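You operate a simulated robot arm through the tools that you are given. There is no shell and no other tool.

You run a simulated robot arm. Do the job below in one go: nothing can be reset, and whatever is moved stays where it is left.

TASK
Rewind the tape measure and shut it in the second wide drawer.
Fine: press its button; it goes on the bed side of the partition; fingers clear as it shuts; harm nothing.

It is judged by the outcome, as a careful person would: the job done as asked, and still so three seconds after it is handed in. It fails if anything else is knocked over, pushed out of place, dropped, spilled or broken.

THE ROBOT
A 7-joint arm with a two-finger gripper, fixed in place. Base frame: the origin is on the floor under the middle of its stand, x ahead of it, y to its left, z up; the work surface is at about z = 740. Readings come in mm, degrees, newtons and seconds.
With the tool pointing down near the work surface it reaches from about 380 to 800 mm from the base axis. Its first joint turns from -143.0 to 143.0 degrees. Payload 2.45 kg.
The tool frame sits at the grasp point between the pads (the TCP): z along the fingers, y along the line on which they close. The tips reach 26 mm beyond it. The gripper opens to 96 mm; its body begins 69 mm behind the TCP.
Orientation is told as [roll, pitch, yaw] about the base's x, y, z axes, in that order, counted from this pose: with the fingers straight down and closing along the base's y, the tool's x points along the base's -x, its y along +y and its z along -z.

THE INTERFACE
- The arm moves only by the tool nudge_tool. Its argument "motion" is one flat list of numbers, 7 for each row, row after row: the shift along the tool's x, y, z in units of 400 mm (1.0 is 400 mm), then the turn, a rotation vector about the tool's x, y, z in units of 60 degrees (1.0 is 60 degrees), then the opening, from 0 (shut) to 1 (fully open). In form: [tx, ty, tz, ax, ay, az, gripper, tx, ty, tz, ax, ay, az, gripper, ...]. A call has 1 to 20 rows; each row is the pose to reach, as a shift and turn from the pose commanded when the call began, along the tool's axes at that moment. A call with a number of a shift or a turn outside -1 to 1 is refused whole. Rows are played at 5 a second. More than 50 mm and 8.6 degrees between two rows, or a gripper value outside its range, and nothing of the call is played. A pose out of reach is approached as far as the arm can. The call stops where the force on the tool passes 90 N (or 10 N more than at its start, if that is more) or the arm is blocked; 0.2 s more then pass. Each finger travels about 50 mm/s and halts on what it meets, pressing with about 31 N; the grip force reading is that of the motor and also rises with nothing between the fingers. The clock runs only during rows and for 0.2 s after the last one: add rows that repeat a pose to give the fingers time. The reply holds the time, the measured pose of the TCP, the force on the tool along the base axes, the opening and the grip force, in the units named above and with some noise, with the torque about the TCP (base axes, N m) and any sound that the robot's microphone picked up.
- Cameras (640 x 400 px; columns grow to the right, rows downward): "scene" is fixed at [398, 495.3, 1400.4]; the picture's right is [-0.97, 0.25, 0.00], its down [0.08, 0.29, -0.95] and it looks along [-0.24, -0.92, -0.30] (base axes); focal length 362 px, centre (320, 200). "wrist" rides on the gripper at [82, 3, -98] in the tool frame; the picture's right is [-0.04, 1.00, 0.00], its down [-0.73, -0.03, -0.68] and it looks along [-0.68, -0.03, 0.73] (tool axes); focal length 256 px, centre (320, 200). There is no depth. A picture from a camera that has moved, and an enlarged one, comes with that camera's place and axes in the base frame and with its lens. The place of the scene camera against the robot may be out by one fixed shift of up to 18 mm in any direction.
- grab_frame(camera): a new picture of that camera. It takes no simulated time.
- raise_lower(by): slides the trunk up (or, below 0, down) by that many mm; the arm rides with it, the base frame stays. It gives what a move gives, with no picture.
- inspect(camera, box): a new picture of the part [left, top, right, bottom] of that camera's present view, enlarged. It takes no simulated time.
- close_job(): hands the job in; it is judged then, once.

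Nothing tells you positions but the pictures and the camera data. Unless the task says otherwise, let go and move clear before handing in.

The tools are called after "Request:" as name(argument=value, ...) on one line, values as JSON. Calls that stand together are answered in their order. nudge_tool: Moves the arm, as the interface text tells. Its arguments: {"type":"object","properties":{"motion":{"type":"array","items":{"type":"number"}}},"required":["motion"]} The other tools are called the same way: raise_lower (by) moves the trunk up or down; grab_frame (camera) takes a picture; inspect (camera, box) takes an enlarged picture of a part of a camera's view; close_job () hands the job in.

At the start:

```text
t: 0.0
position: [197.0, -454.5, 1160.9]
tcp_rot: [0.1, 0.1, 0.1]
contact_force: [0.7, 0.1, -0.5]
torque: [0.0, -0.01, 0.01]
width: 96.2
gripper_force: 0.0
trunk travel left (down, up): [-575.0, 65.0]
```

scene: 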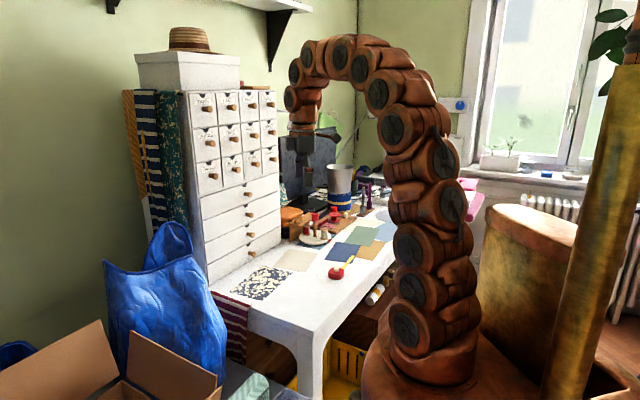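
wrist: 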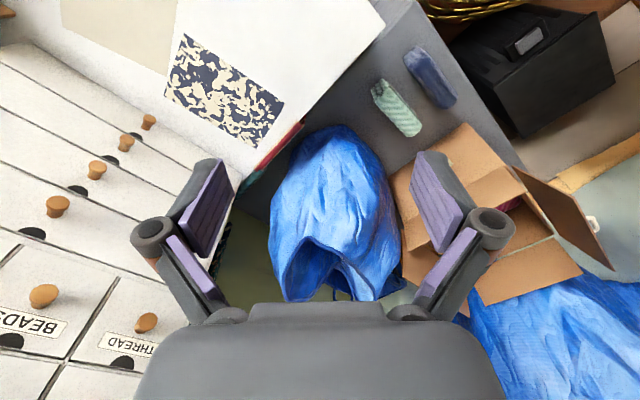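

I see a white chest with small drawers on top and wide drawers below on the left of the table, and a red tape measure with its yellow tape out on the table. I'll look closer at each before moving.

Request:
inspect(camera="scene", box=[180, 80, 300, 290])

Request:
inspect(camera="scene", box=[270, 180, 430, 300])

Request:
inspect(camera="scene", box=[200, 230, 400, 400])

Request:
inspect(camera="wrist", box=[0, 0, 320, 400])

```text
1.90 times, centred on (240, 185) of scene
camera zoom: at [398.0, 495.3, 1400.4], right [-0.97, 0.25, 0.0], down [0.08, 0.29, -0.95], along [-0.24, -0.92, -0.3], focal length 689 px, centre (472, 229)
```

zoom: 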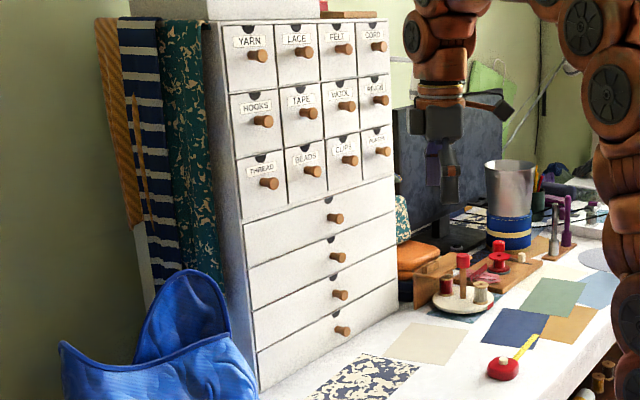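

```text
3.33 times, centred on (350, 240) of scene
camera zoom: at [398.0, 495.3, 1400.4], right [-0.97, 0.25, 0.0], down [0.08, 0.29, -0.95], along [-0.24, -0.92, -0.3], focal length 1206 px, centre (220, 67)
```

zoom: 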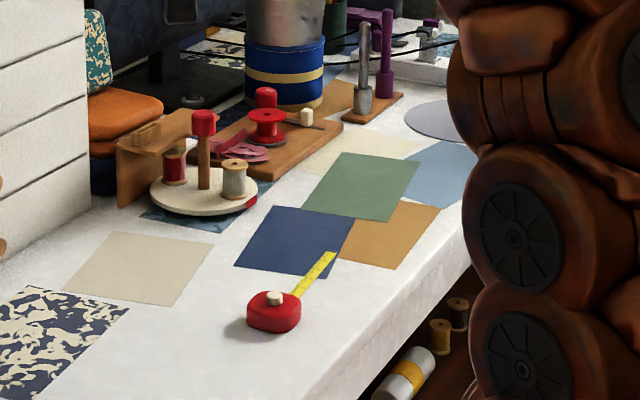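

```text
2.35 times, centred on (300, 315) of scene
camera zoom: at [398.0, 495.3, 1400.4], right [-0.97, 0.25, 0.0], down [0.08, 0.29, -0.95], along [-0.24, -0.92, -0.3], focal length 851 px, centre (367, -71)
```

zoom: 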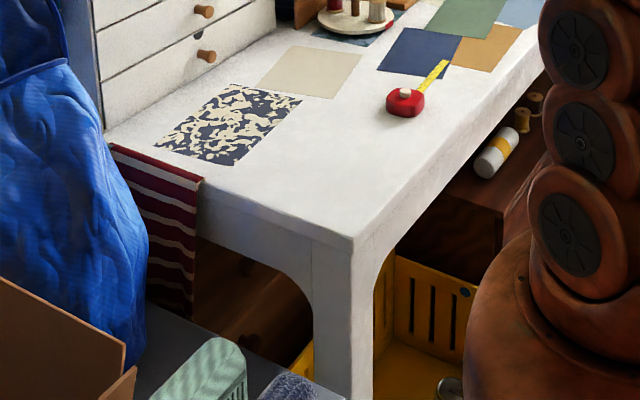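

```text
1.00 times, centred on (160, 200) of wrist (not enlarged: the box is as wide or as high as the picture)
camera zoom: at [114.7, -449.2, 1259.2], right [0.04, 1.0, 0.0], down [0.73, -0.03, 0.68], along [0.68, -0.03, -0.73], focal length 256 px, centre (480, 200)
```

zoom: 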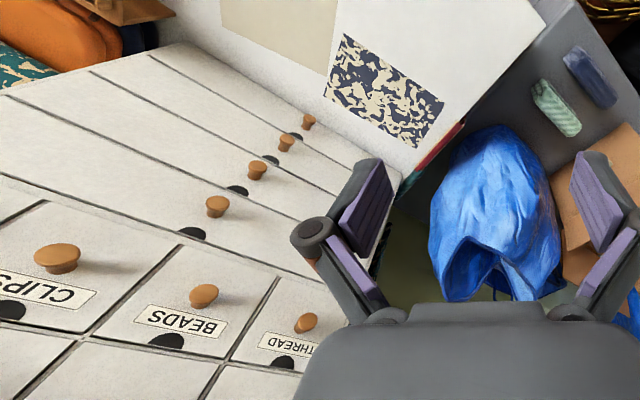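

The chest front looks to run diagonally from about (190,-990) to (495,-680), with wide-drawer knobs near z = 1021, 942, 862 and 781. The tape lies near (48,-616). I still need to find where the bed is, so I'll look at more of the views.

Request:
inspect(camera="wrist", box=[380, 0, 640, 320])

Request:
inspect(camera="scene", box=[0, 200, 320, 400])

Request:
inspect(camera="scene", box=[400, 100, 640, 400])

Request:
inspect(camera="scene", box=[320, 245, 360, 285])

Request:
inspect(camera="scene", box=[190, 170, 290, 270])

```text
1.25 times, centred on (510, 160) of wrist
camera zoom: at [114.7, -449.2, 1259.2], right [0.04, 1.0, 0.0], down [0.73, -0.03, 0.68], along [0.68, -0.03, -0.73], focal length 320 px, centre (82, 250)
```

zoom: 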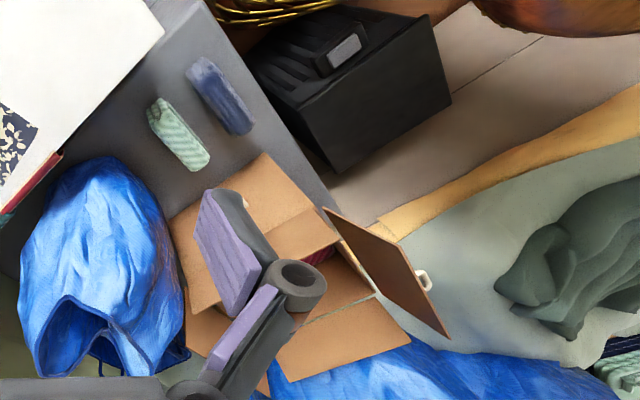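

```text
2.00 times, centred on (160, 300) of scene
camera zoom: at [398.0, 495.3, 1400.4], right [-0.97, 0.25, 0.0], down [0.08, 0.29, -0.95], along [-0.24, -0.92, -0.3], focal length 723 px, centre (640, 0)
```

zoom: 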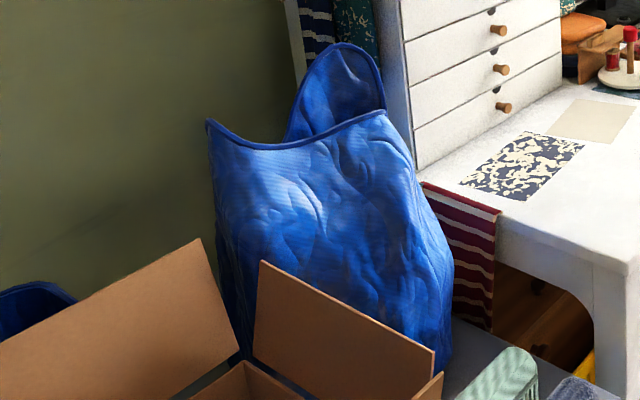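

```text
1.33 times, centred on (520, 250) of scene
camera zoom: at [398.0, 495.3, 1400.4], right [-0.97, 0.25, 0.0], down [0.08, 0.29, -0.95], along [-0.24, -0.92, -0.3], focal length 482 px, centre (53, 133)
```

zoom: 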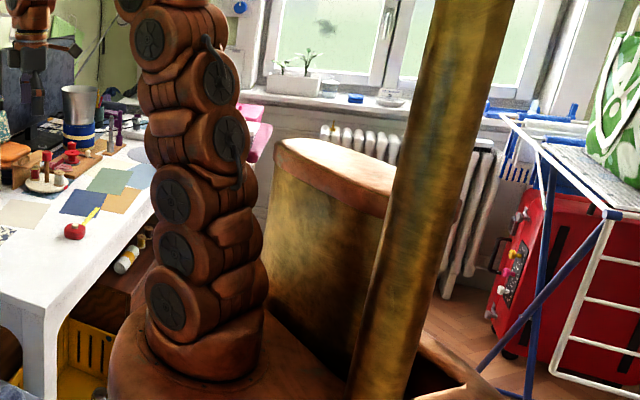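

```text
10.00 times, centred on (340, 265) of scene
camera zoom: at [398.0, 495.3, 1400.4], right [-0.97, 0.25, 0.0], down [0.08, 0.29, -0.95], along [-0.24, -0.92, -0.3], focal length 3616 px, centre (120, -450)
```

zoom: 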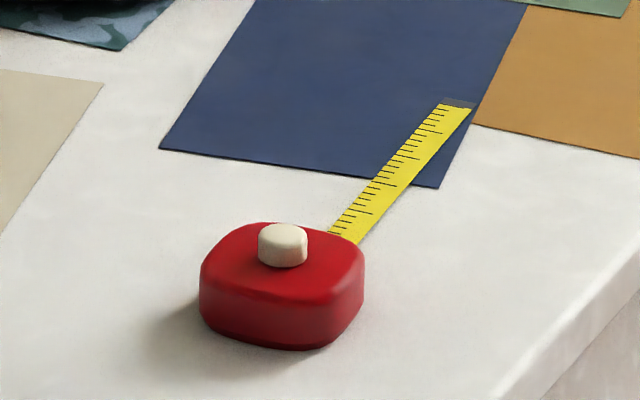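

```text
4.00 times, centred on (240, 220) of scene
camera zoom: at [398.0, 495.3, 1400.4], right [-0.97, 0.25, 0.0], down [0.08, 0.29, -0.95], along [-0.24, -0.92, -0.3], focal length 1447 px, centre (640, 120)
```

zoom: 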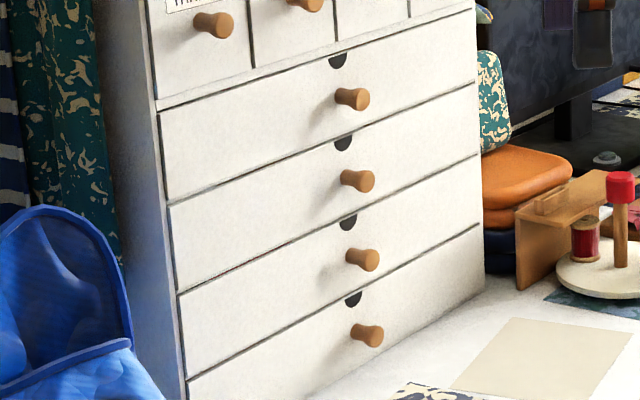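

There is something like a bed frame or mattress toward +x/+y. I'll turn the wrist camera that way, in clear air, to confirm which side the bed is on.

Request:
nudge_tool(motion=[0, 0, 0, 0, 0, -0.125, 1, 0, 0, 0, 0, 0, -0.25, 1, 0, 0, 0, 0, 0, -0.375, 1, 0, 0, 0, 0, 0, -0.5, 1, 0, 0, 0, 0, 0, -0.625, 1, 0, 0, 0, 0, 0, -0.75, 1, 0, 0, 0, 0, 0, -0.875, 1, 0, 0, 0, 0, 0, -1.0, 1])

Request:
grab_frame(camera="wrist")

```text
t: 1.8
position: [196.9, -455.7, 1161.8]
tcp_rot: [0.0, 0.0, 60.2]
contact_force: [-0.6, 0.4, -0.1]
torque: [0.01, 0.02, 0.02]
width: 96.0
gripper_force: 0.1
trunk travel left (down, up): [-575.0, 65.0]
```

```text
taken
camera wrist: at [152.9, -521.9, 1259.4], right [-0.85, 0.53, 0.0], down [0.39, 0.62, 0.68], along [0.36, 0.58, -0.73], focal length 256 px, centre (320, 200)
```

wrist: 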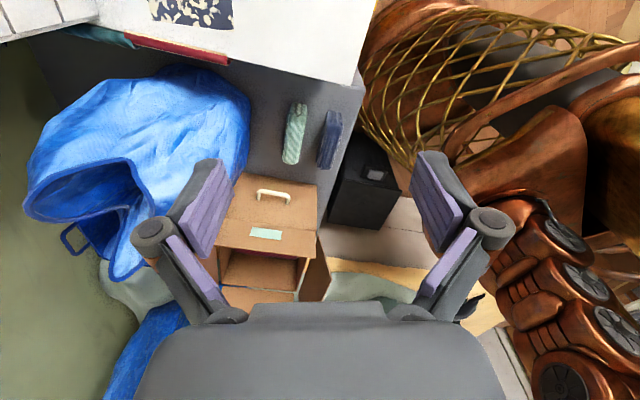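

The view is blocked by the gripper body, so I'll tilt the tool up to see further out toward the bed.

Request:
nudge_tool(motion=[0, 0, 0, 0, -0.125, 0, 1, 0, 0, 0, 0, -0.25, 0, 1, 0, 0, 0, 0, -0.375, 0, 1, 0, 0, 0, 0, -0.5, 0, 1, 0, 0, 0, 0, -0.625, 0, 1])

Request:
grab_frame(camera="wrist")

```text
t: 3.0
position: [188.5, -437.8, 1129.8]
tcp_rot: [-0.1, -32.1, 60.0]
contact_force: [-0.7, -1.3, 0.3]
torque: [0.06, -0.07, -0.01]
width: 95.9
gripper_force: 0.1
out of reach, approached as far as the arm can: row 4, 5
trunk travel left (down, up): [-575.0, 65.0]
```

```text
taken
camera wrist: at [123.5, -538.5, 1169.4], right [-0.85, 0.53, 0.02], down [0.16, 0.21, 0.96], along [0.51, 0.82, -0.26], focal length 256 px, centre (320, 200)
```

wrist: 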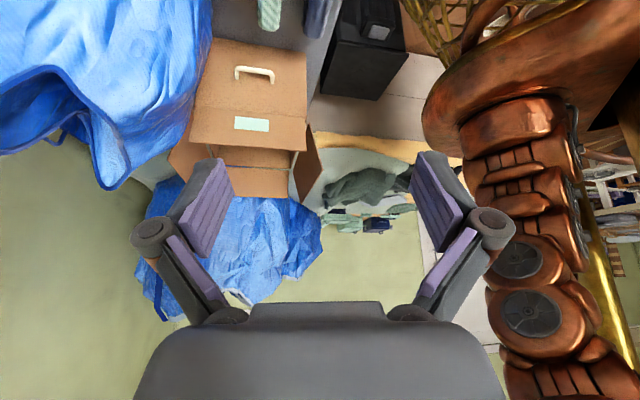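

Request:
inspect(camera="wrist", box=[220, 100, 460, 300])

```text
2.00 times, centred on (340, 200) of wrist
camera zoom: at [123.5, -538.5, 1169.4], right [-0.85, 0.53, 0.02], down [0.16, 0.21, 0.96], along [0.51, 0.82, -0.26], focal length 512 px, centre (280, 200)
```

zoom: 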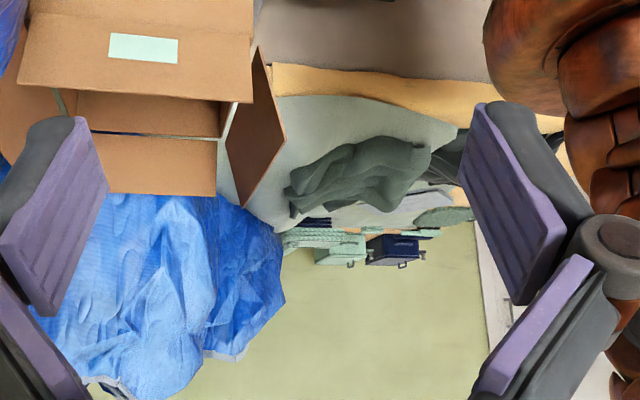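

I can see a sheeted, wood-framed low surface with a green blanket past the box, toward +x/+y. That is probably the bed, and I'll check it from a clearer viewpoint. First I'll bring the tool back to vertical.

Request:
nudge_tool(motion=[0, 0, 0, 0, 0.125, 0, 1, 0, 0, 0, 0, 0.25, 0, 1, 0, 0, 0, 0, 0.375, 0, 1, 0, 0, 0, 0, 0.5, 0, 1])

```text
t: 4.0
position: [189.4, -435.0, 1130.8]
tcp_rot: [-0.1, -1.8, 60.0]
contact_force: [0.3, -1.1, 0.3]
torque: [0.02, 0.02, 0.0]
width: 96.4
gripper_force: 0.1
trunk travel left (down, up): [-575.0, 65.0]
```

Request:
nudge_tool(motion=[-0.109, -0.042, 0, 0, 0, 0, 1, -0.218, -0.084, 0, 0, 0, 0, 1, -0.327, -0.126, 0, 0, 0, 0, 1, -0.436, -0.168, 0, 0, 0, 0, 1, -0.545, -0.21, 0, 0, 0, 0, 1, -0.654, -0.252, 0, 0, 0, 0, 1, -0.763, -0.294, 0, 0, 0, 0, 1, -0.872, -0.336, 0, 0, 0, 0, 1])

Request:
grab_frame(camera="wrist")

Request:
grab_frame(camera="scene")

```text
t: 5.8
position: [482.6, -199.2, 1145.1]
tcp_rot: [-0.1, -1.9, 59.9]
contact_force: [-0.1, 0.2, -0.3]
torque: [0.0, -0.05, 0.0]
width: 96.1
gripper_force: 0.1
trunk travel left (down, up): [-575.0, 65.0]
```

```text
taken
camera wrist: at [435.7, -268.6, 1240.3], right [-0.85, 0.53, 0.0], down [0.38, 0.6, 0.7], along [0.37, 0.59, -0.71], focal length 256 px, centre (320, 200)
```

wrist: 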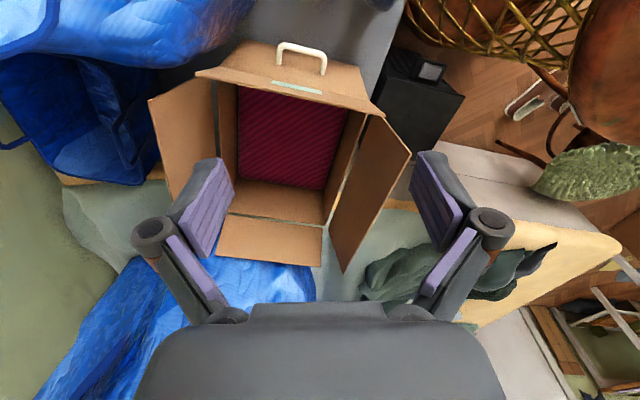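

```text
taken
```

scene: 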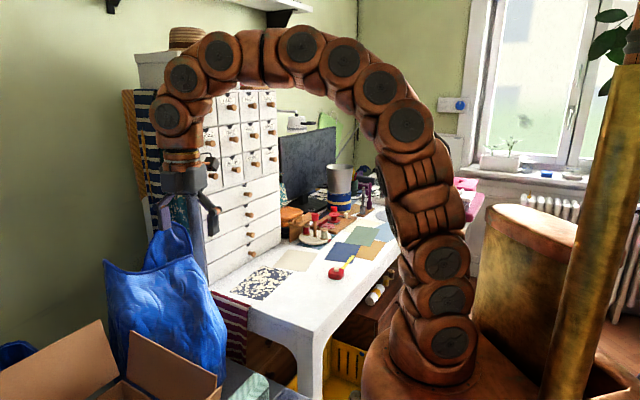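

Request:
nudge_tool(motion=[0, 0, 0, 0, -0.125, 0, 1, 0, 0, 0, 0, -0.25, 0, 1, 0, 0, 0, 0, -0.375, 0, 1, 0, 0, 0, 0, -0.5, 0, 1])

Request:
grab_frame(camera="wrist")

```text
t: 6.8
position: [480.6, -199.1, 1142.8]
tcp_rot: [0.1, -31.9, 60.1]
contact_force: [-0.8, -0.4, 0.7]
torque: [-0.01, 0.04, 0.03]
width: 96.0
gripper_force: 0.0
trunk travel left (down, up): [-575.0, 65.0]
```

```text
taken
camera wrist: at [415.8, -300.8, 1182.9], right [-0.85, 0.53, 0.02], down [0.16, 0.21, 0.96], along [0.51, 0.82, -0.26], focal length 256 px, centre (320, 200)
```

wrist: 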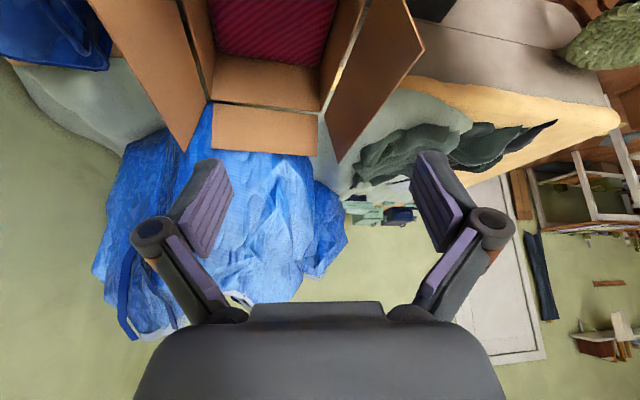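

The bed is confirmed: it has a wooden frame and sheet and sits in the +x/+y corner. The bed side of the drawer is therefore its +x/+y end, on the left when facing the chest. Next I'll straighten the tool and swing to face the chest front.

Request:
nudge_tool(motion=[0, 0, 0, 0, 0.125, 0, 1, 0, 0, 0, 0, 0.25, 0, 1, 0, 0, 0, 0, 0.375, 0, 1, 0, 0, 0, 0, 0.5, 0, 1])

Request:
nudge_tool(motion=[0.078, 0.007, 0, 0, 0, 0.124, 1, 0.156, 0.014, 0, 0, 0, 0.248, 1, 0.234, 0.021, 0, 0, 0, 0.372, 1, 0.313, 0.028, 0, 0, 0, 0.496, 1, 0.391, 0.035, 0, 0, 0, 0.62, 1, 0.47, 0.042, 0, 0, 0, 0.744, 1, 0.548, 0.05, 0, 0, 0, 0.868, 1])

```text
t: 7.8
position: [480.5, -200.5, 1140.8]
tcp_rot: [0.0, -1.8, 60.0]
contact_force: [-1.4, -0.4, 0.0]
torque: [0.0, -0.04, 0.0]
width: 96.0
gripper_force: 0.0
trunk travel left (down, up): [-575.0, 65.0]
```

```text
t: 9.4
position: [352.9, -380.1, 1134.3]
tcp_rot: [1.5, -1.1, 7.8]
contact_force: [0.5, 0.1, -0.2]
torque: [-0.01, 0.02, 0.04]
width: 96.0
gripper_force: 0.2
trunk travel left (down, up): [-575.0, 65.0]
```

Request:
nudge_tool(motion=[0.052, -0.058, 0, 0, 0, 0.124, 1, 0.105, -0.115, 0, 0, 0, 0.249, 1, 0.157, -0.173, 0, 0, 0, 0.373, 1, 0.209, -0.231, 0, 0, 0, 0.497, 1, 0.261, -0.289, 0, 0, 0, 0.621, 1, 0.314, -0.346, 0, 0, 0, 0.746, 1, 0.366, -0.404, 0, 0, 0, 0.87, 1])

Request:
grab_frame(camera="wrist")

Request:
grab_frame(camera="scene")

```text
t: 11.0
position: [230.7, -560.0, 1125.2]
tcp_rot: [1.7, 0.5, -44.3]
contact_force: [0.7, -0.5, 0.6]
torque: [-0.05, 0.0, 0.01]
width: 96.0
gripper_force: 0.0
trunk travel left (down, up): [-575.0, 65.0]
```

```text
taken
camera wrist: at [171.4, -502.5, 1225.0], right [0.73, 0.69, 0.03], down [0.49, -0.55, 0.67], along [0.48, -0.47, -0.74], focal length 256 px, centre (320, 200)
```

wrist: 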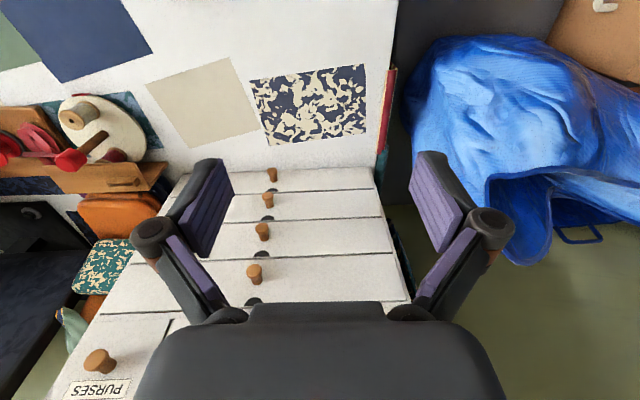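

```text
taken
```

scene: 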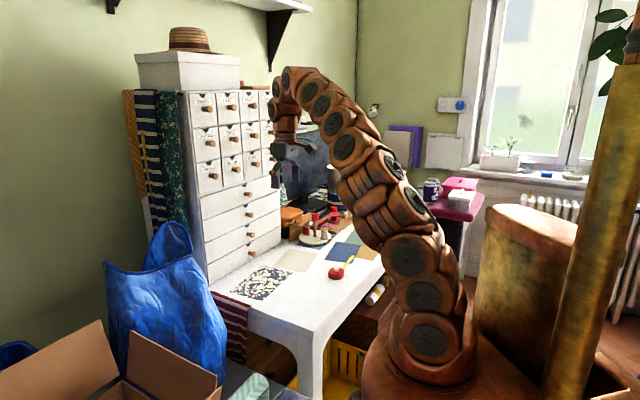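

I'm facing the chest now, and the second wide-drawer knob looks to be near (330,-797,942). I'll lower toward it while tilting the fingers forward, stopping about 150 mm short for a better fix.

Request:
nudge_tool(motion=[-0.027, -0.031, 0.055, 0, -0.125, 0, 1, -0.053, -0.062, 0.109, 0, -0.25, 0, 1, -0.08, -0.093, 0.164, 0, -0.375, 0, 1, -0.107, -0.124, 0.219, 0, -0.5, 0, 1, -0.134, -0.155, 0.273, 0, -0.625, 0, 1, -0.16, -0.186, 0.328, 0, -0.75, 0, 1, -0.187, -0.217, 0.383, 0, -0.875, 0, 1, -0.214, -0.2485, 0.4375, 0, -1.0, 0, 1])

Request:
grab_frame(camera="wrist")

Request:
grab_frame(camera="scene")

```text
t: 12.8
position: [222.9, -685.9, 945.1]
tcp_rot: [3.1, -59.2, -46.9]
contact_force: [0.3, -1.2, 1.6]
torque: [0.09, 0.05, -0.01]
width: 95.8
gripper_force: 0.0
trunk travel left (down, up): [-575.0, 65.0]
```

```text
taken
camera wrist: at [134.5, -593.5, 926.1], right [0.71, 0.7, 0.06], down [-0.19, 0.1, 0.98], along [0.68, -0.71, 0.21], focal length 256 px, centre (320, 200)
```

wrist: 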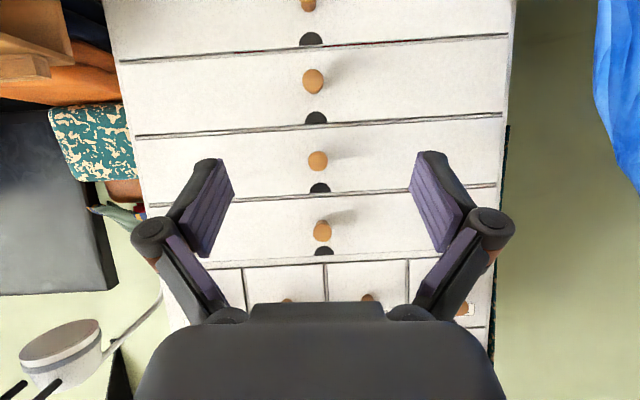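

```text
taken
```

scene: 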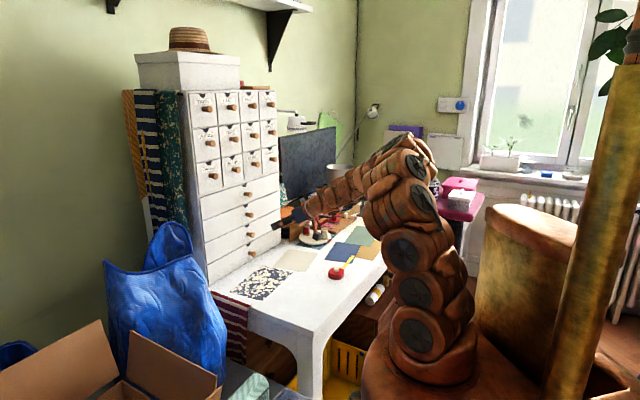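

The second drawer's knob triangulates to about (330,-798,942). I'll level the tool and close to about 80 mm from it.

Request:
nudge_tool(motion=[-0.03, -0.004, 0.055, 0.008, -0.088, -0.005, 1, -0.06, -0.007, 0.109, 0.016, -0.175, -0.011, 1, -0.089, -0.011, 0.164, 0.0245, -0.263, -0.016, 1])

Request:
grab_frame(camera="wrist")

Request:
inspect(camera="scene", box=[190, 150, 350, 290])

```text
t: 13.6
position: [275.8, -742.1, 946.0]
tcp_rot: [1.2, -75.4, -46.5]
contact_force: [0.4, 0.2, 1.2]
torque: [0.01, 0.03, -0.01]
width: 96.0
gripper_force: 0.2
trunk travel left (down, up): [-575.0, 65.0]
```

```text
taken
camera wrist: at [195.5, -655.1, 891.5], right [0.72, 0.7, 0.04], down [-0.36, 0.31, 0.88], along [0.6, -0.65, 0.47], focal length 256 px, centre (320, 200)
```

wrist: 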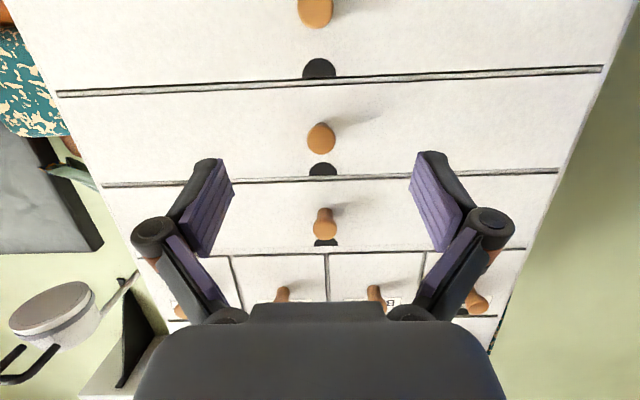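

```text
2.86 times, centred on (270, 220) of scene
camera zoom: at [398.0, 495.3, 1400.4], right [-0.97, 0.25, 0.0], down [0.08, 0.29, -0.95], along [-0.24, -0.92, -0.3], focal length 1033 px, centre (463, 143)
```

zoom: 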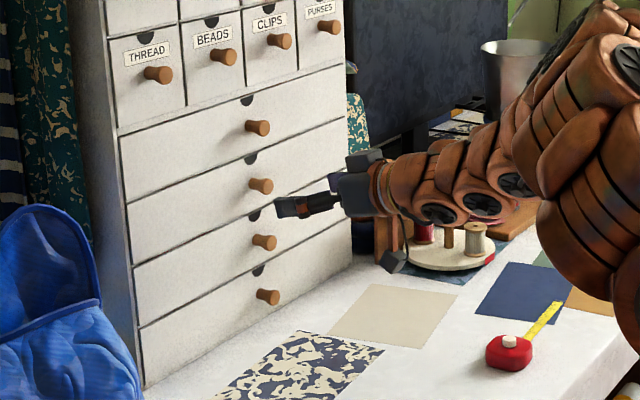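

The knob is confirmed at about (330.5,-797,942) and centred between the fingers. I'll advance so it sits between the pads, then check before closing.

Request:
nudge_tool(motion=[-0.011, 0, 0.045, 0, 0, 0, 1, -0.022, 0, 0.09, 0, 0, 0, 1, -0.033, 0, 0.134, 0, 0, 0, 1, -0.044, 0.001, 0.1785, 0, 0, 0, 1])

Request:
grab_frame(camera="wrist")

Request:
inspect(camera="scene", box=[220, 180, 300, 250])

```text
t: 14.6
position: [329.0, -794.6, 945.3]
tcp_rot: [1.3, -75.2, -46.4]
contact_force: [0.0, -0.3, -0.2]
torque: [0.01, 0.03, 0.01]
width: 95.9
gripper_force: 0.0
trunk travel left (down, up): [-575.0, 65.0]
```

```text
taken
camera wrist: at [249.1, -708.4, 891.0], right [0.72, 0.7, 0.04], down [-0.35, 0.31, 0.88], along [0.6, -0.65, 0.47], focal length 256 px, centre (320, 200)
```

wrist: 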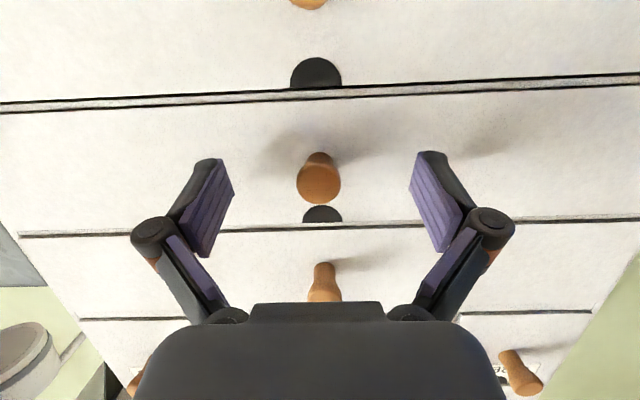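

```text
5.71 times, centred on (260, 215) of scene
camera zoom: at [398.0, 495.3, 1400.4], right [-0.97, 0.25, 0.0], down [0.08, 0.29, -0.95], along [-0.24, -0.92, -0.3], focal length 2066 px, centre (663, 114)
```

zoom: 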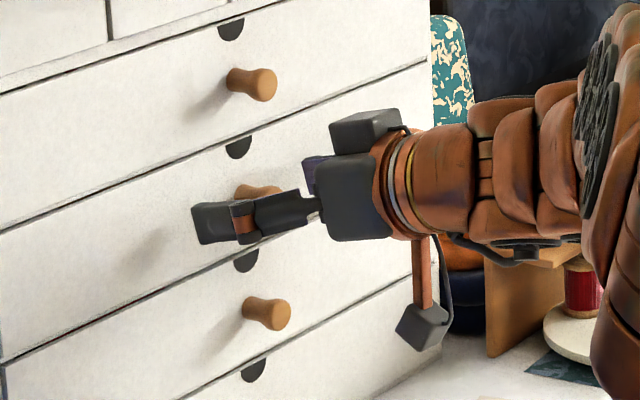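

The knob sits between the pads with the tips clear of the drawer face. I'll close on it now.

Request:
nudge_tool(motion=[0, 0, 0, 0, 0, 0, 0, 0, 0, 0, 0, 0, 0, 0, 0, 0, 0, 0, 0, 0, 0, 0, 0, 0, 0, 0, 0, 0, 0, 0, 0, 0, 0, 0, 0, 0, 0, 0, 0, 0, 0, 0])

Request:
grab_frame(camera="wrist")

```text
t: 16.0
position: [325.8, -791.2, 946.6]
tcp_rot: [1.1, -75.3, -46.5]
contact_force: [-35.3, 75.6, -6.4]
torque: [-0.09, 0.0, 0.98]
width: 20.6
gripper_force: 45.0
trunk travel left (down, up): [-575.0, 65.0]
```

```text
taken
camera wrist: at [245.3, -704.9, 893.1], right [0.72, 0.69, 0.04], down [-0.35, 0.31, 0.88], along [0.6, -0.65, 0.47], focal length 256 px, centre (320, 200)
```

wrist: 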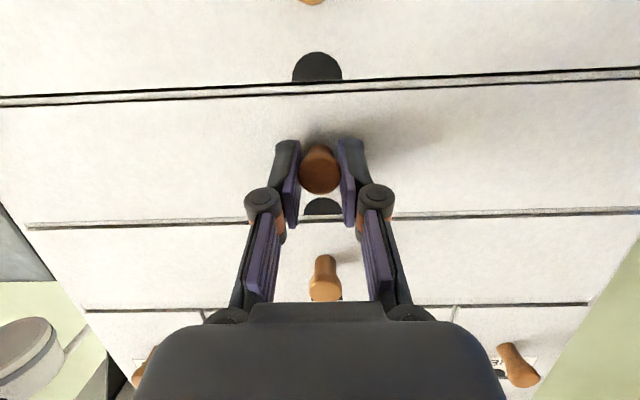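

The pads hold the knob with the fingertips pressing the drawer front. I'll ease back straight out along the drawer's axis to relieve that and see whether the drawer comes.

Request:
nudge_tool(motion=[0.0038, -0.0001, -0.0145, 0, 0, 0, 0, 0.0076, -0.0002, -0.029, 0, 0, 0, 0, 0.0126, -0.0003, -0.0484, 0, 0, 0, 0, 0.0126, -0.0003, -0.0484, 0, 0, 0, 0])

Request:
grab_frame(camera="wrist")

```text
t: 17.0
position: [313.1, -780.4, 947.1]
tcp_rot: [1.6, -75.7, -46.9]
contact_force: [-10.1, -10.4, 17.2]
torque: [-0.31, -0.44, 0.22]
width: 20.2
gripper_force: 44.8
trunk travel left (down, up): [-575.0, 65.0]
```

```text
taken
camera wrist: at [234.0, -693.6, 892.6], right [0.72, 0.69, 0.05], down [-0.36, 0.31, 0.88], along [0.6, -0.65, 0.47], focal length 256 px, centre (320, 200)
```

wrist: 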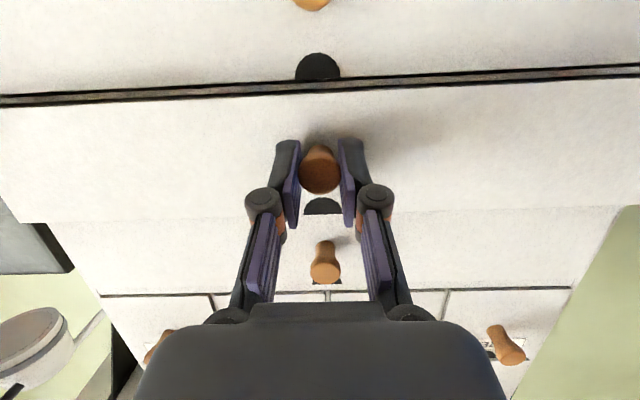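

The drawer is sliding out with the hand. I'll keep pulling with a slight direction correction to relieve the side load.

Request:
nudge_tool(motion=[0.0068, -0.0008, -0.0293, 0, 0, 0, 0, 0.0137, -0.0016, -0.0585, 0, 0, 0, 0, 0.0205, -0.0023, -0.0878, 0, 0, 0, 0, 0.0274, -0.0031, -0.117, 0, 0, 0, 0, 0.0342, -0.0039, -0.146, 0, 0, 0, 0, 0.0342, -0.0039, -0.146, 0, 0, 0, 0])

Request:
grab_frame(camera="scene")

```text
t: 18.4
position: [270.8, -738.1, 946.8]
tcp_rot: [1.4, -75.4, -46.6]
contact_force: [-7.6, -6.6, 19.9]
torque: [-0.16, -0.02, 0.13]
width: 19.9
gripper_force: 44.7
trunk travel left (down, up): [-575.0, 65.0]
```

```text
taken
```

scene: 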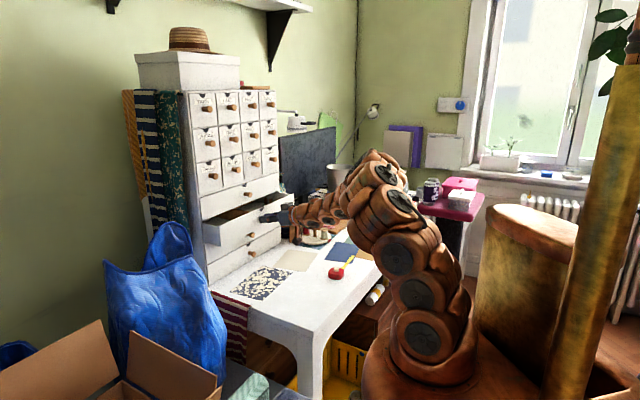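

Request:
nudge_tool(motion=[0.0073, -0.0005, -0.0304, 0, 0, 0, 0, 0.0145, -0.001, -0.0608, 0, 0, 0, 0, 0.0218, -0.0015, -0.0911, 0, 0, 0, 0, 0.029, -0.002, -0.1215, 0, 0, 0, 0, 0.0363, -0.0025, -0.1519, 0, 0, 0, 0, 0.0435, -0.003, -0.1823, 0, 0, 0, 0, 0.0508, -0.0035, -0.2126, 0, 0, 0, 0, 0.058, -0.004, -0.243, 0, 0, 0, 0, 0.058, -0.004, -0.243, 0, 0, 0, 0])

Request:
inspect(camera="scene", box=[180, 150, 340, 280])

```text
t: 20.4
position: [200.2, -667.6, 947.1]
tcp_rot: [1.6, -75.0, -46.6]
contact_force: [9.8, 11.6, -11.8]
torque: [0.25, 0.1, 0.02]
width: 20.3
gripper_force: 44.7
trunk travel left (down, up): [-575.0, 65.0]
```

```text
3.08 times, centred on (260, 215) of scene
camera zoom: at [398.0, 495.3, 1400.4], right [-0.97, 0.25, 0.0], down [0.08, 0.29, -0.95], along [-0.24, -0.92, -0.3], focal length 1113 px, centre (505, 154)
```

zoom: 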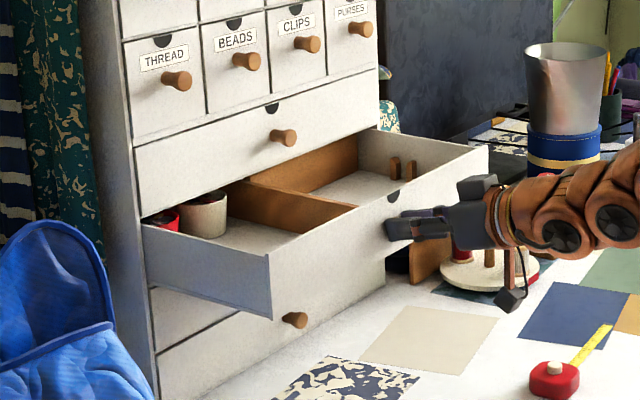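

The drawer is open about 175 mm. A wooden partition runs front to back, with two cups at the back left on the bed side and clear floor near the front. I'll release the knob and back straight off.

Request:
nudge_tool(motion=[0, 0, 0, 0, 0, 0, 0.5, 0, 0, 0, 0, 0, 0, 0.8, 0, 0, 0, 0, 0, 0, 0.8, 0, 0, 0, 0, 0, 0, 0.8, 0, 0, 0, 0, 0, 0, 0.8])

Request:
nudge_tool(motion=[0.0126, 0, -0.0484, 0, 0, 0, 0.8, 0.0252, 0, -0.0968, 0, 0, 0, 0.8, 0.0378, 0, -0.1452, 0, 0, 0, 0.8, 0.0504, 0, -0.1936, 0, 0, 0, 0.8, 0.063, 0, -0.242, 0, 0, 0, 0.8])

Request:
grab_frame(camera="scene")

Request:
grab_frame(camera="wrist")

```text
t: 21.6
position: [200.8, -667.9, 948.7]
tcp_rot: [1.4, -75.3, -46.6]
contact_force: [-0.5, 0.3, -0.3]
torque: [0.07, 0.01, -0.01]
width: 77.0
gripper_force: 0.1
trunk travel left (down, up): [-575.0, 65.0]
```

```text
t: 22.8
position: [128.6, -595.8, 947.3]
tcp_rot: [1.4, -75.2, -46.6]
contact_force: [-0.1, -0.8, -0.9]
torque: [-0.02, -0.04, -0.04]
width: 76.6
gripper_force: 0.1
trunk travel left (down, up): [-575.0, 65.0]
```

```text
taken
```

scene: 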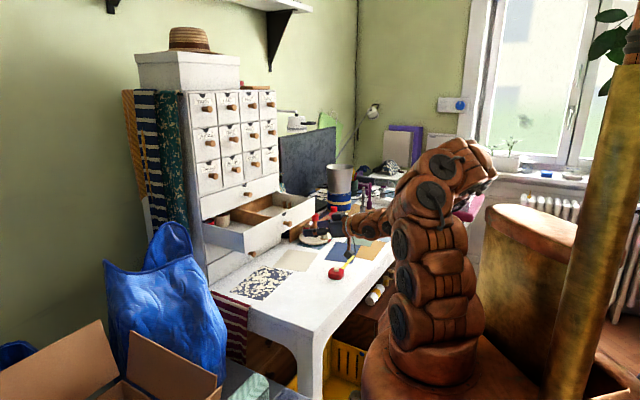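

```text
taken
camera wrist: at [48.4, -509.2, 893.5], right [0.72, 0.7, 0.05], down [-0.36, 0.31, 0.88], along [0.6, -0.65, 0.47], focal length 256 px, centre (320, 200)
```

wrist: 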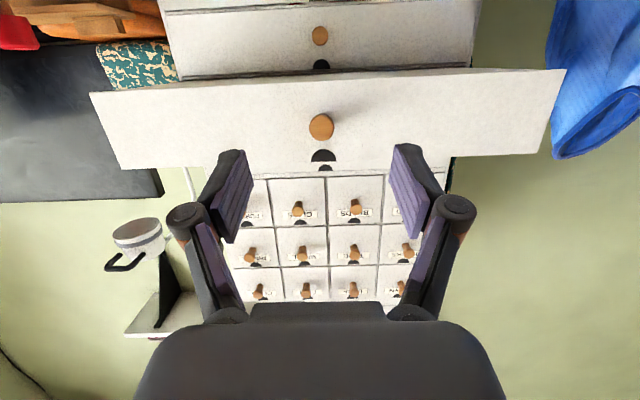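

The drawer stays open and nothing else has shifted. I'll raise the arm and turn the tool back to vertical before going over the tape measure.

Request:
nudge_tool(motion=[-0.03, 0, -0.008, 0, 0.125, 0, 0.8, -0.06, 0, -0.016, 0, 0.25, 0, 0.8, -0.09, 0, -0.024, 0, 0.375, 0, 0.8, -0.121, 0, -0.031, 0, 0.5, 0, 0.8, -0.151, 0, -0.039, 0, 0.625, 0, 0.8, -0.181, 0, -0.047, 0, 0.75, 0, 0.8, -0.212, 0, -0.055, 0, 0.875, 0, 0.8, -0.242, 0, -0.063, 0, 1.0, 0, 0.8])

Request:
grab_frame(camera="wrist")

```text
t: 24.6
position: [125.8, -596.8, 1047.0]
tcp_rot: [0.4, -15.0, -45.3]
contact_force: [-0.2, 0.9, -0.4]
torque: [-0.03, -0.03, 0.02]
width: 77.0
gripper_force: 0.1
trunk travel left (down, up): [-575.0, 65.0]
```

```text
taken
camera wrist: at [54.5, -519.2, 1121.3], right [0.74, 0.68, 0.02], down [0.35, -0.4, 0.85], along [0.58, -0.62, -0.53], focal length 256 px, centre (320, 200)
```

wrist: 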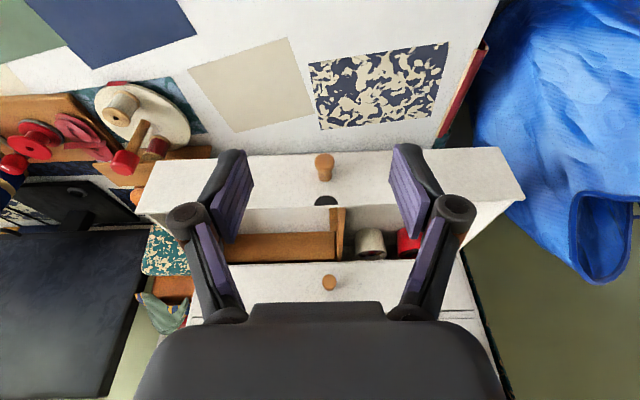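

Looking into the drawer, the partition is near its middle and the cups are at the back on the bed side. Now I'll move above the tape measure for a top view.

Request:
nudge_tool(motion=[0.043, -0.058, 0.029, 0, 0.083, 0, 0.8, 0.087, -0.115, 0.058, 0, 0.167, 0, 0.8, 0.13, -0.173, 0.087, 0, 0.25, 0, 0.8])

Request:
grab_frame(camera="wrist")

Request:
inspect(camera="wrist", box=[220, 0, 420, 140])

```text
t: 25.4
position: [50.4, -614.4, 999.7]
tcp_rot: [0.2, -0.3, -45.3]
contact_force: [0.0, 0.2, -0.5]
torque: [-0.03, -0.01, -0.02]
width: 76.8
gripper_force: 0.1
trunk travel left (down, up): [-575.0, 65.0]
```

```text
taken
camera wrist: at [-6.3, -553.0, 1097.7], right [0.74, 0.67, 0.01], down [0.49, -0.54, 0.68], along [0.46, -0.5, -0.73], focal length 256 px, centre (320, 200)
```

wrist: 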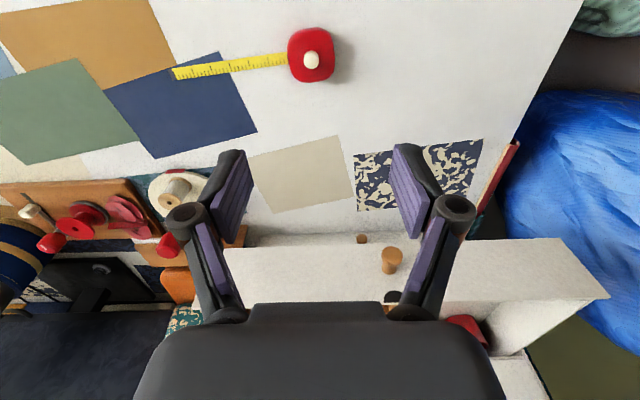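

```text
2.86 times, centred on (320, 70) of wrist
camera zoom: at [-6.3, -553.0, 1097.7], right [0.74, 0.67, 0.01], down [0.49, -0.54, 0.68], along [0.46, -0.5, -0.73], focal length 731 px, centre (320, 571)
```

zoom: 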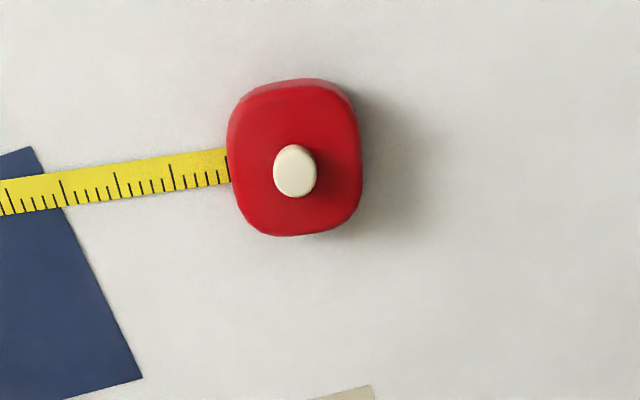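

The tape measure is about 50×55 mm, with its cream button on top at about (43,-621). I'll close the fingers and come down above the button, keeping about 20 mm clear.

Request:
nudge_tool(motion=[0.0, -0.005, 0.09, 0, 0, 0, 0.0, 0.001, -0.01, 0.18, 0, 0, 0, 0.0, 0.001, -0.016, 0.27, 0, 0, 0, 0.0, 0.002, -0.021, 0.36, 0, 0, 0, 0.0, 0.002, -0.026, 0.44, 0, 0, 0, 0.0, 0.002, -0.026, 0.44, 0, 0, 0, 0.0])

Request:
grab_frame(camera="wrist")

Request:
inspect(camera="scene", box=[310, 220, 380, 290])

```text
t: 26.8
position: [43.1, -620.7, 827.4]
tcp_rot: [0.4, -0.3, -45.2]
contact_force: [0.4, -0.3, 0.0]
torque: [0.02, -0.03, -0.01]
width: 0.2
gripper_force: 28.9
trunk travel left (down, up): [-575.0, 65.0]
```

```text
taken
camera wrist: at [-13.7, -559.0, 924.7], right [0.74, 0.68, 0.01], down [0.49, -0.54, 0.68], along [0.46, -0.5, -0.73], focal length 256 px, centre (320, 200)
```

wrist: 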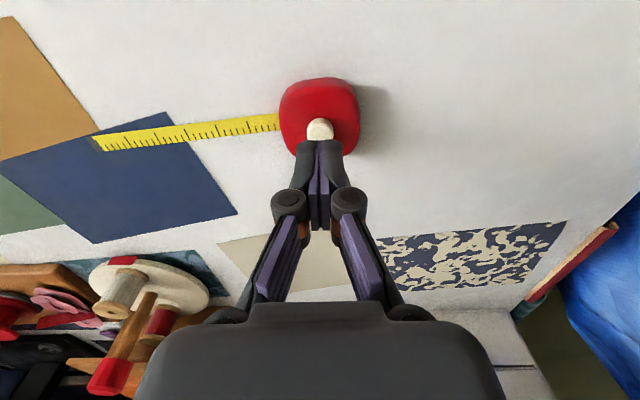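

```text
5.71 times, centred on (345, 255) of scene
camera zoom: at [398.0, 495.3, 1400.4], right [-0.97, 0.25, 0.0], down [0.08, 0.29, -0.95], along [-0.24, -0.92, -0.3], focal length 2066 px, centre (177, -114)
```

zoom: 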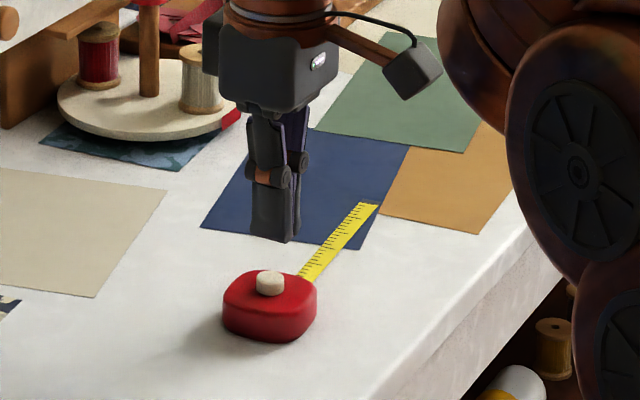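

The closed fingertips are right over the button. I'll descend gently in small steps while watching the force.

Request:
nudge_tool(motion=[0, 0, 0.0125, 0, 0, 0, 0, 0, 0, 0.025, 0, 0, 0, 0, 0, 0, 0.0375, 0, 0, 0, 0, 0, 0, 0.05, 0, 0, 0, 0])

Request:
inspect(camera="scene", box=[310, 230, 370, 290])

Request:
inspect(camera="wrist", box=[240, 60, 400, 180])

```text
t: 27.8
position: [43.0, -623.5, 804.6]
tcp_rot: [0.4, -0.2, -45.2]
contact_force: [0.7, 0.1, 0.7]
torque: [0.05, 0.01, -0.03]
width: 0.0
gripper_force: 28.5
trunk travel left (down, up): [-575.0, 65.0]
```

```text
6.67 times, centred on (340, 260) of scene
camera zoom: at [398.0, 495.3, 1400.4], right [-0.97, 0.25, 0.0], down [0.08, 0.29, -0.95], along [-0.24, -0.92, -0.3], focal length 2411 px, centre (187, -200)
```

zoom: 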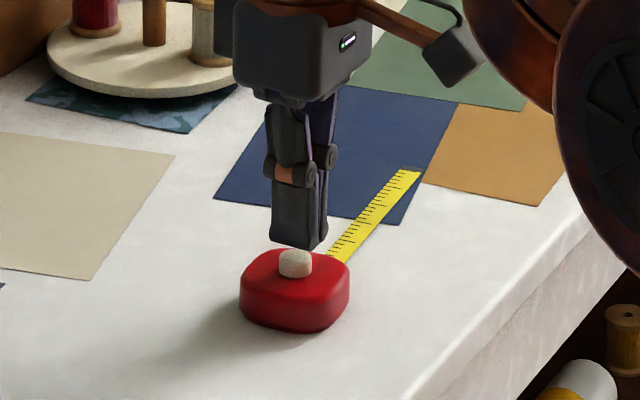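

```text
3.33 times, centred on (320, 120) of wrist
camera zoom: at [-13.2, -561.4, 903.2], right [0.74, 0.67, 0.01], down [0.49, -0.54, 0.68], along [0.46, -0.5, -0.73], focal length 853 px, centre (320, 467)
```

zoom: 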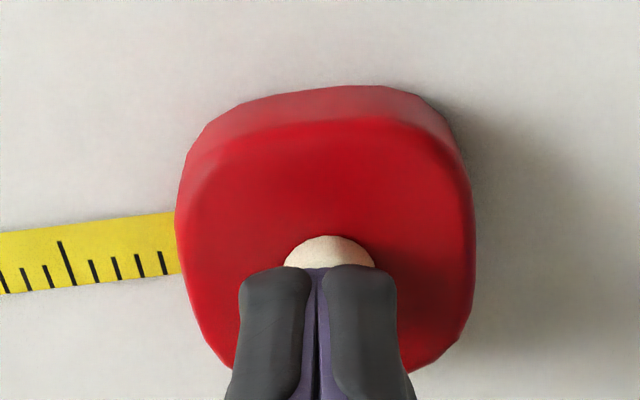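

Request:
nudge_tool(motion=[0.002, 0.004, 0.005, 0, 0, 0, 0, 0.002, 0.004, 0.01, 0, 0, 0, 0, 0.002, 0.004, 0.015, 0, 0, 0, 0])

Request:
inspect(camera="scene", box=[310, 230, 370, 290])

```text
t: 28.6
position: [44.8, -620.6, 798.7]
tcp_rot: [0.5, -0.3, -45.3]
contact_force: [0.4, -1.0, 0.3]
torque: [0.01, 0.02, 0.02]
width: 0.0
gripper_force: 28.5
trunk travel left (down, up): [-575.0, 65.0]
```

```text
6.67 times, centred on (340, 260) of scene
camera zoom: at [398.0, 495.3, 1400.4], right [-0.97, 0.25, 0.0], down [0.08, 0.29, -0.95], along [-0.24, -0.92, -0.3], focal length 2411 px, centre (187, -200)
```

zoom: 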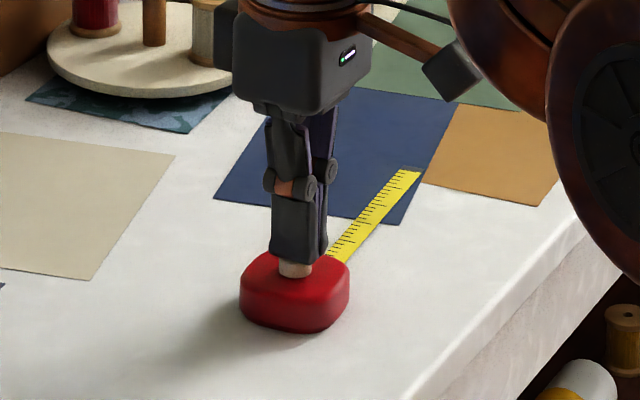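

Request:
nudge_tool(motion=[0, 0, 0.0025, 0, 0, 0, 0, 0, 0, 0.005, 0, 0, 0, 0, 0, 0, 0.0075, 0, 0, 0, 0, 0, 0, 0.0075, 0, 0, 0, 0])

Request:
inspect(camera="scene", box=[310, 230, 370, 290])

```text
t: 29.6
position: [45.0, -621.1, 794.2]
tcp_rot: [0.4, -0.3, -45.2]
contact_force: [-0.2, -0.9, 0.7]
torque: [0.04, -0.04, -0.02]
width: 0.0
gripper_force: 28.4
trunk travel left (down, up): [-575.0, 65.0]
```

```text
6.67 times, centred on (340, 260) of scene
camera zoom: at [398.0, 495.3, 1400.4], right [-0.97, 0.25, 0.0], down [0.08, 0.29, -0.95], along [-0.24, -0.92, -0.3], focal length 2411 px, centre (187, -200)
```

zoom: 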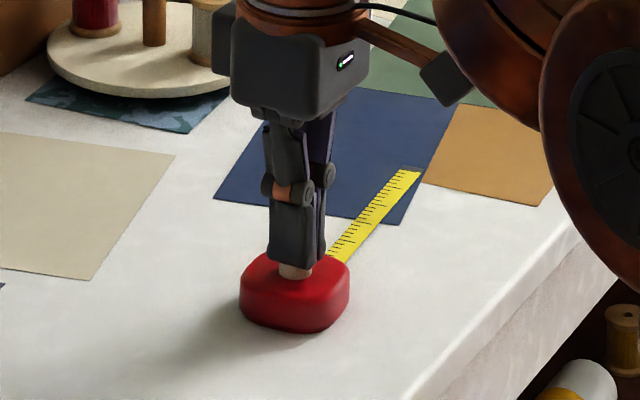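

Request:
grab_frame(camera="wrist")

Request:
inspect(camera="wrist", box=[260, 90, 380, 180])

```text
taken
camera wrist: at [-11.4, -559.2, 893.6], right [0.74, 0.68, 0.01], down [0.49, -0.54, 0.68], along [0.46, -0.5, -0.73], focal length 256 px, centre (320, 200)
```

wrist: 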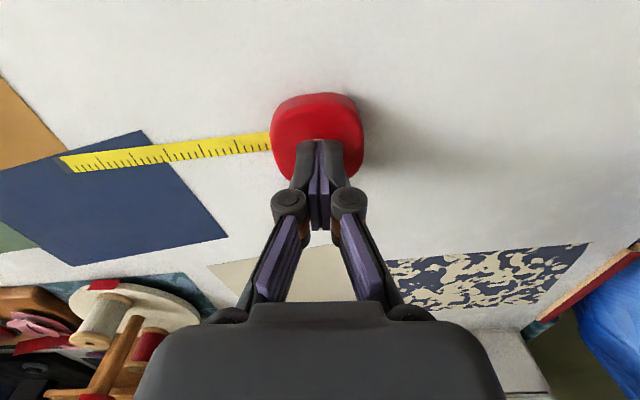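

```text
4.44 times, centred on (320, 135) of wrist
camera zoom: at [-11.4, -559.2, 893.6], right [0.74, 0.68, 0.01], down [0.49, -0.54, 0.68], along [0.46, -0.5, -0.73], focal length 1138 px, centre (320, 489)
```

zoom: 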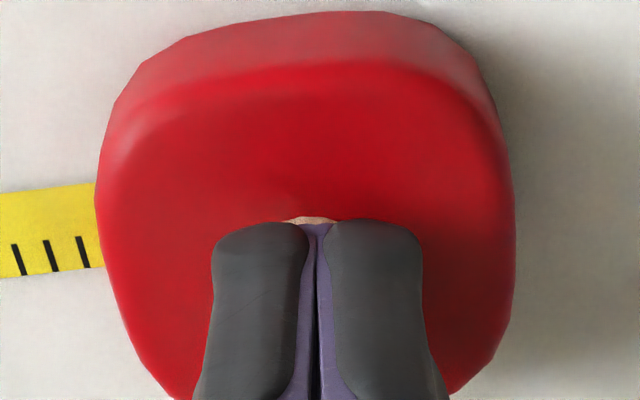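

Request:
nudge_tool(motion=[0, 0, 0.0025, 0, 0, 0, 0, 0, 0, 0.005, 0, 0, 0, 0, 0, 0, 0.005, 0, 0, 0, 0])

```text
t: 30.4
position: [45.3, -619.5, 794.1]
tcp_rot: [0.4, -0.2, -45.3]
contact_force: [0.2, 0.3, 1.8]
torque: [0.03, 0.01, 0.02]
width: 0.2
gripper_force: 28.8
trunk travel left (down, up): [-575.0, 65.0]
```

Request:
nudge_tool(motion=[0, 0, 0.0025, 0, 0, 0, 0, 0, 0, 0.005, 0, 0, 0, 0, 0, 0, 0.005, 0, 0, 0, 0, 0, 0, 0.005, 0, 0, 0, 0])

Request:
inspect(camera="scene", box=[310, 230, 370, 290])

```text
t: 31.4
position: [45.3, -620.7, 791.6]
tcp_rot: [0.4, -0.4, -45.3]
contact_force: [0.1, 0.8, 1.8]
torque: [-0.01, -0.02, 0.0]
width: 6.2
gripper_force: 29.1
trunk travel left (down, up): [-575.0, 65.0]
heard: click
```

```text
6.67 times, centred on (340, 260) of scene
camera zoom: at [398.0, 495.3, 1400.4], right [-0.97, 0.25, 0.0], down [0.08, 0.29, -0.95], along [-0.24, -0.92, -0.3], focal length 2411 px, centre (187, -200)
```

zoom: 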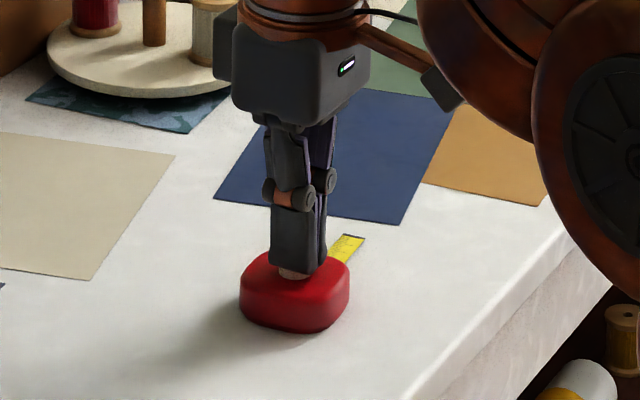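

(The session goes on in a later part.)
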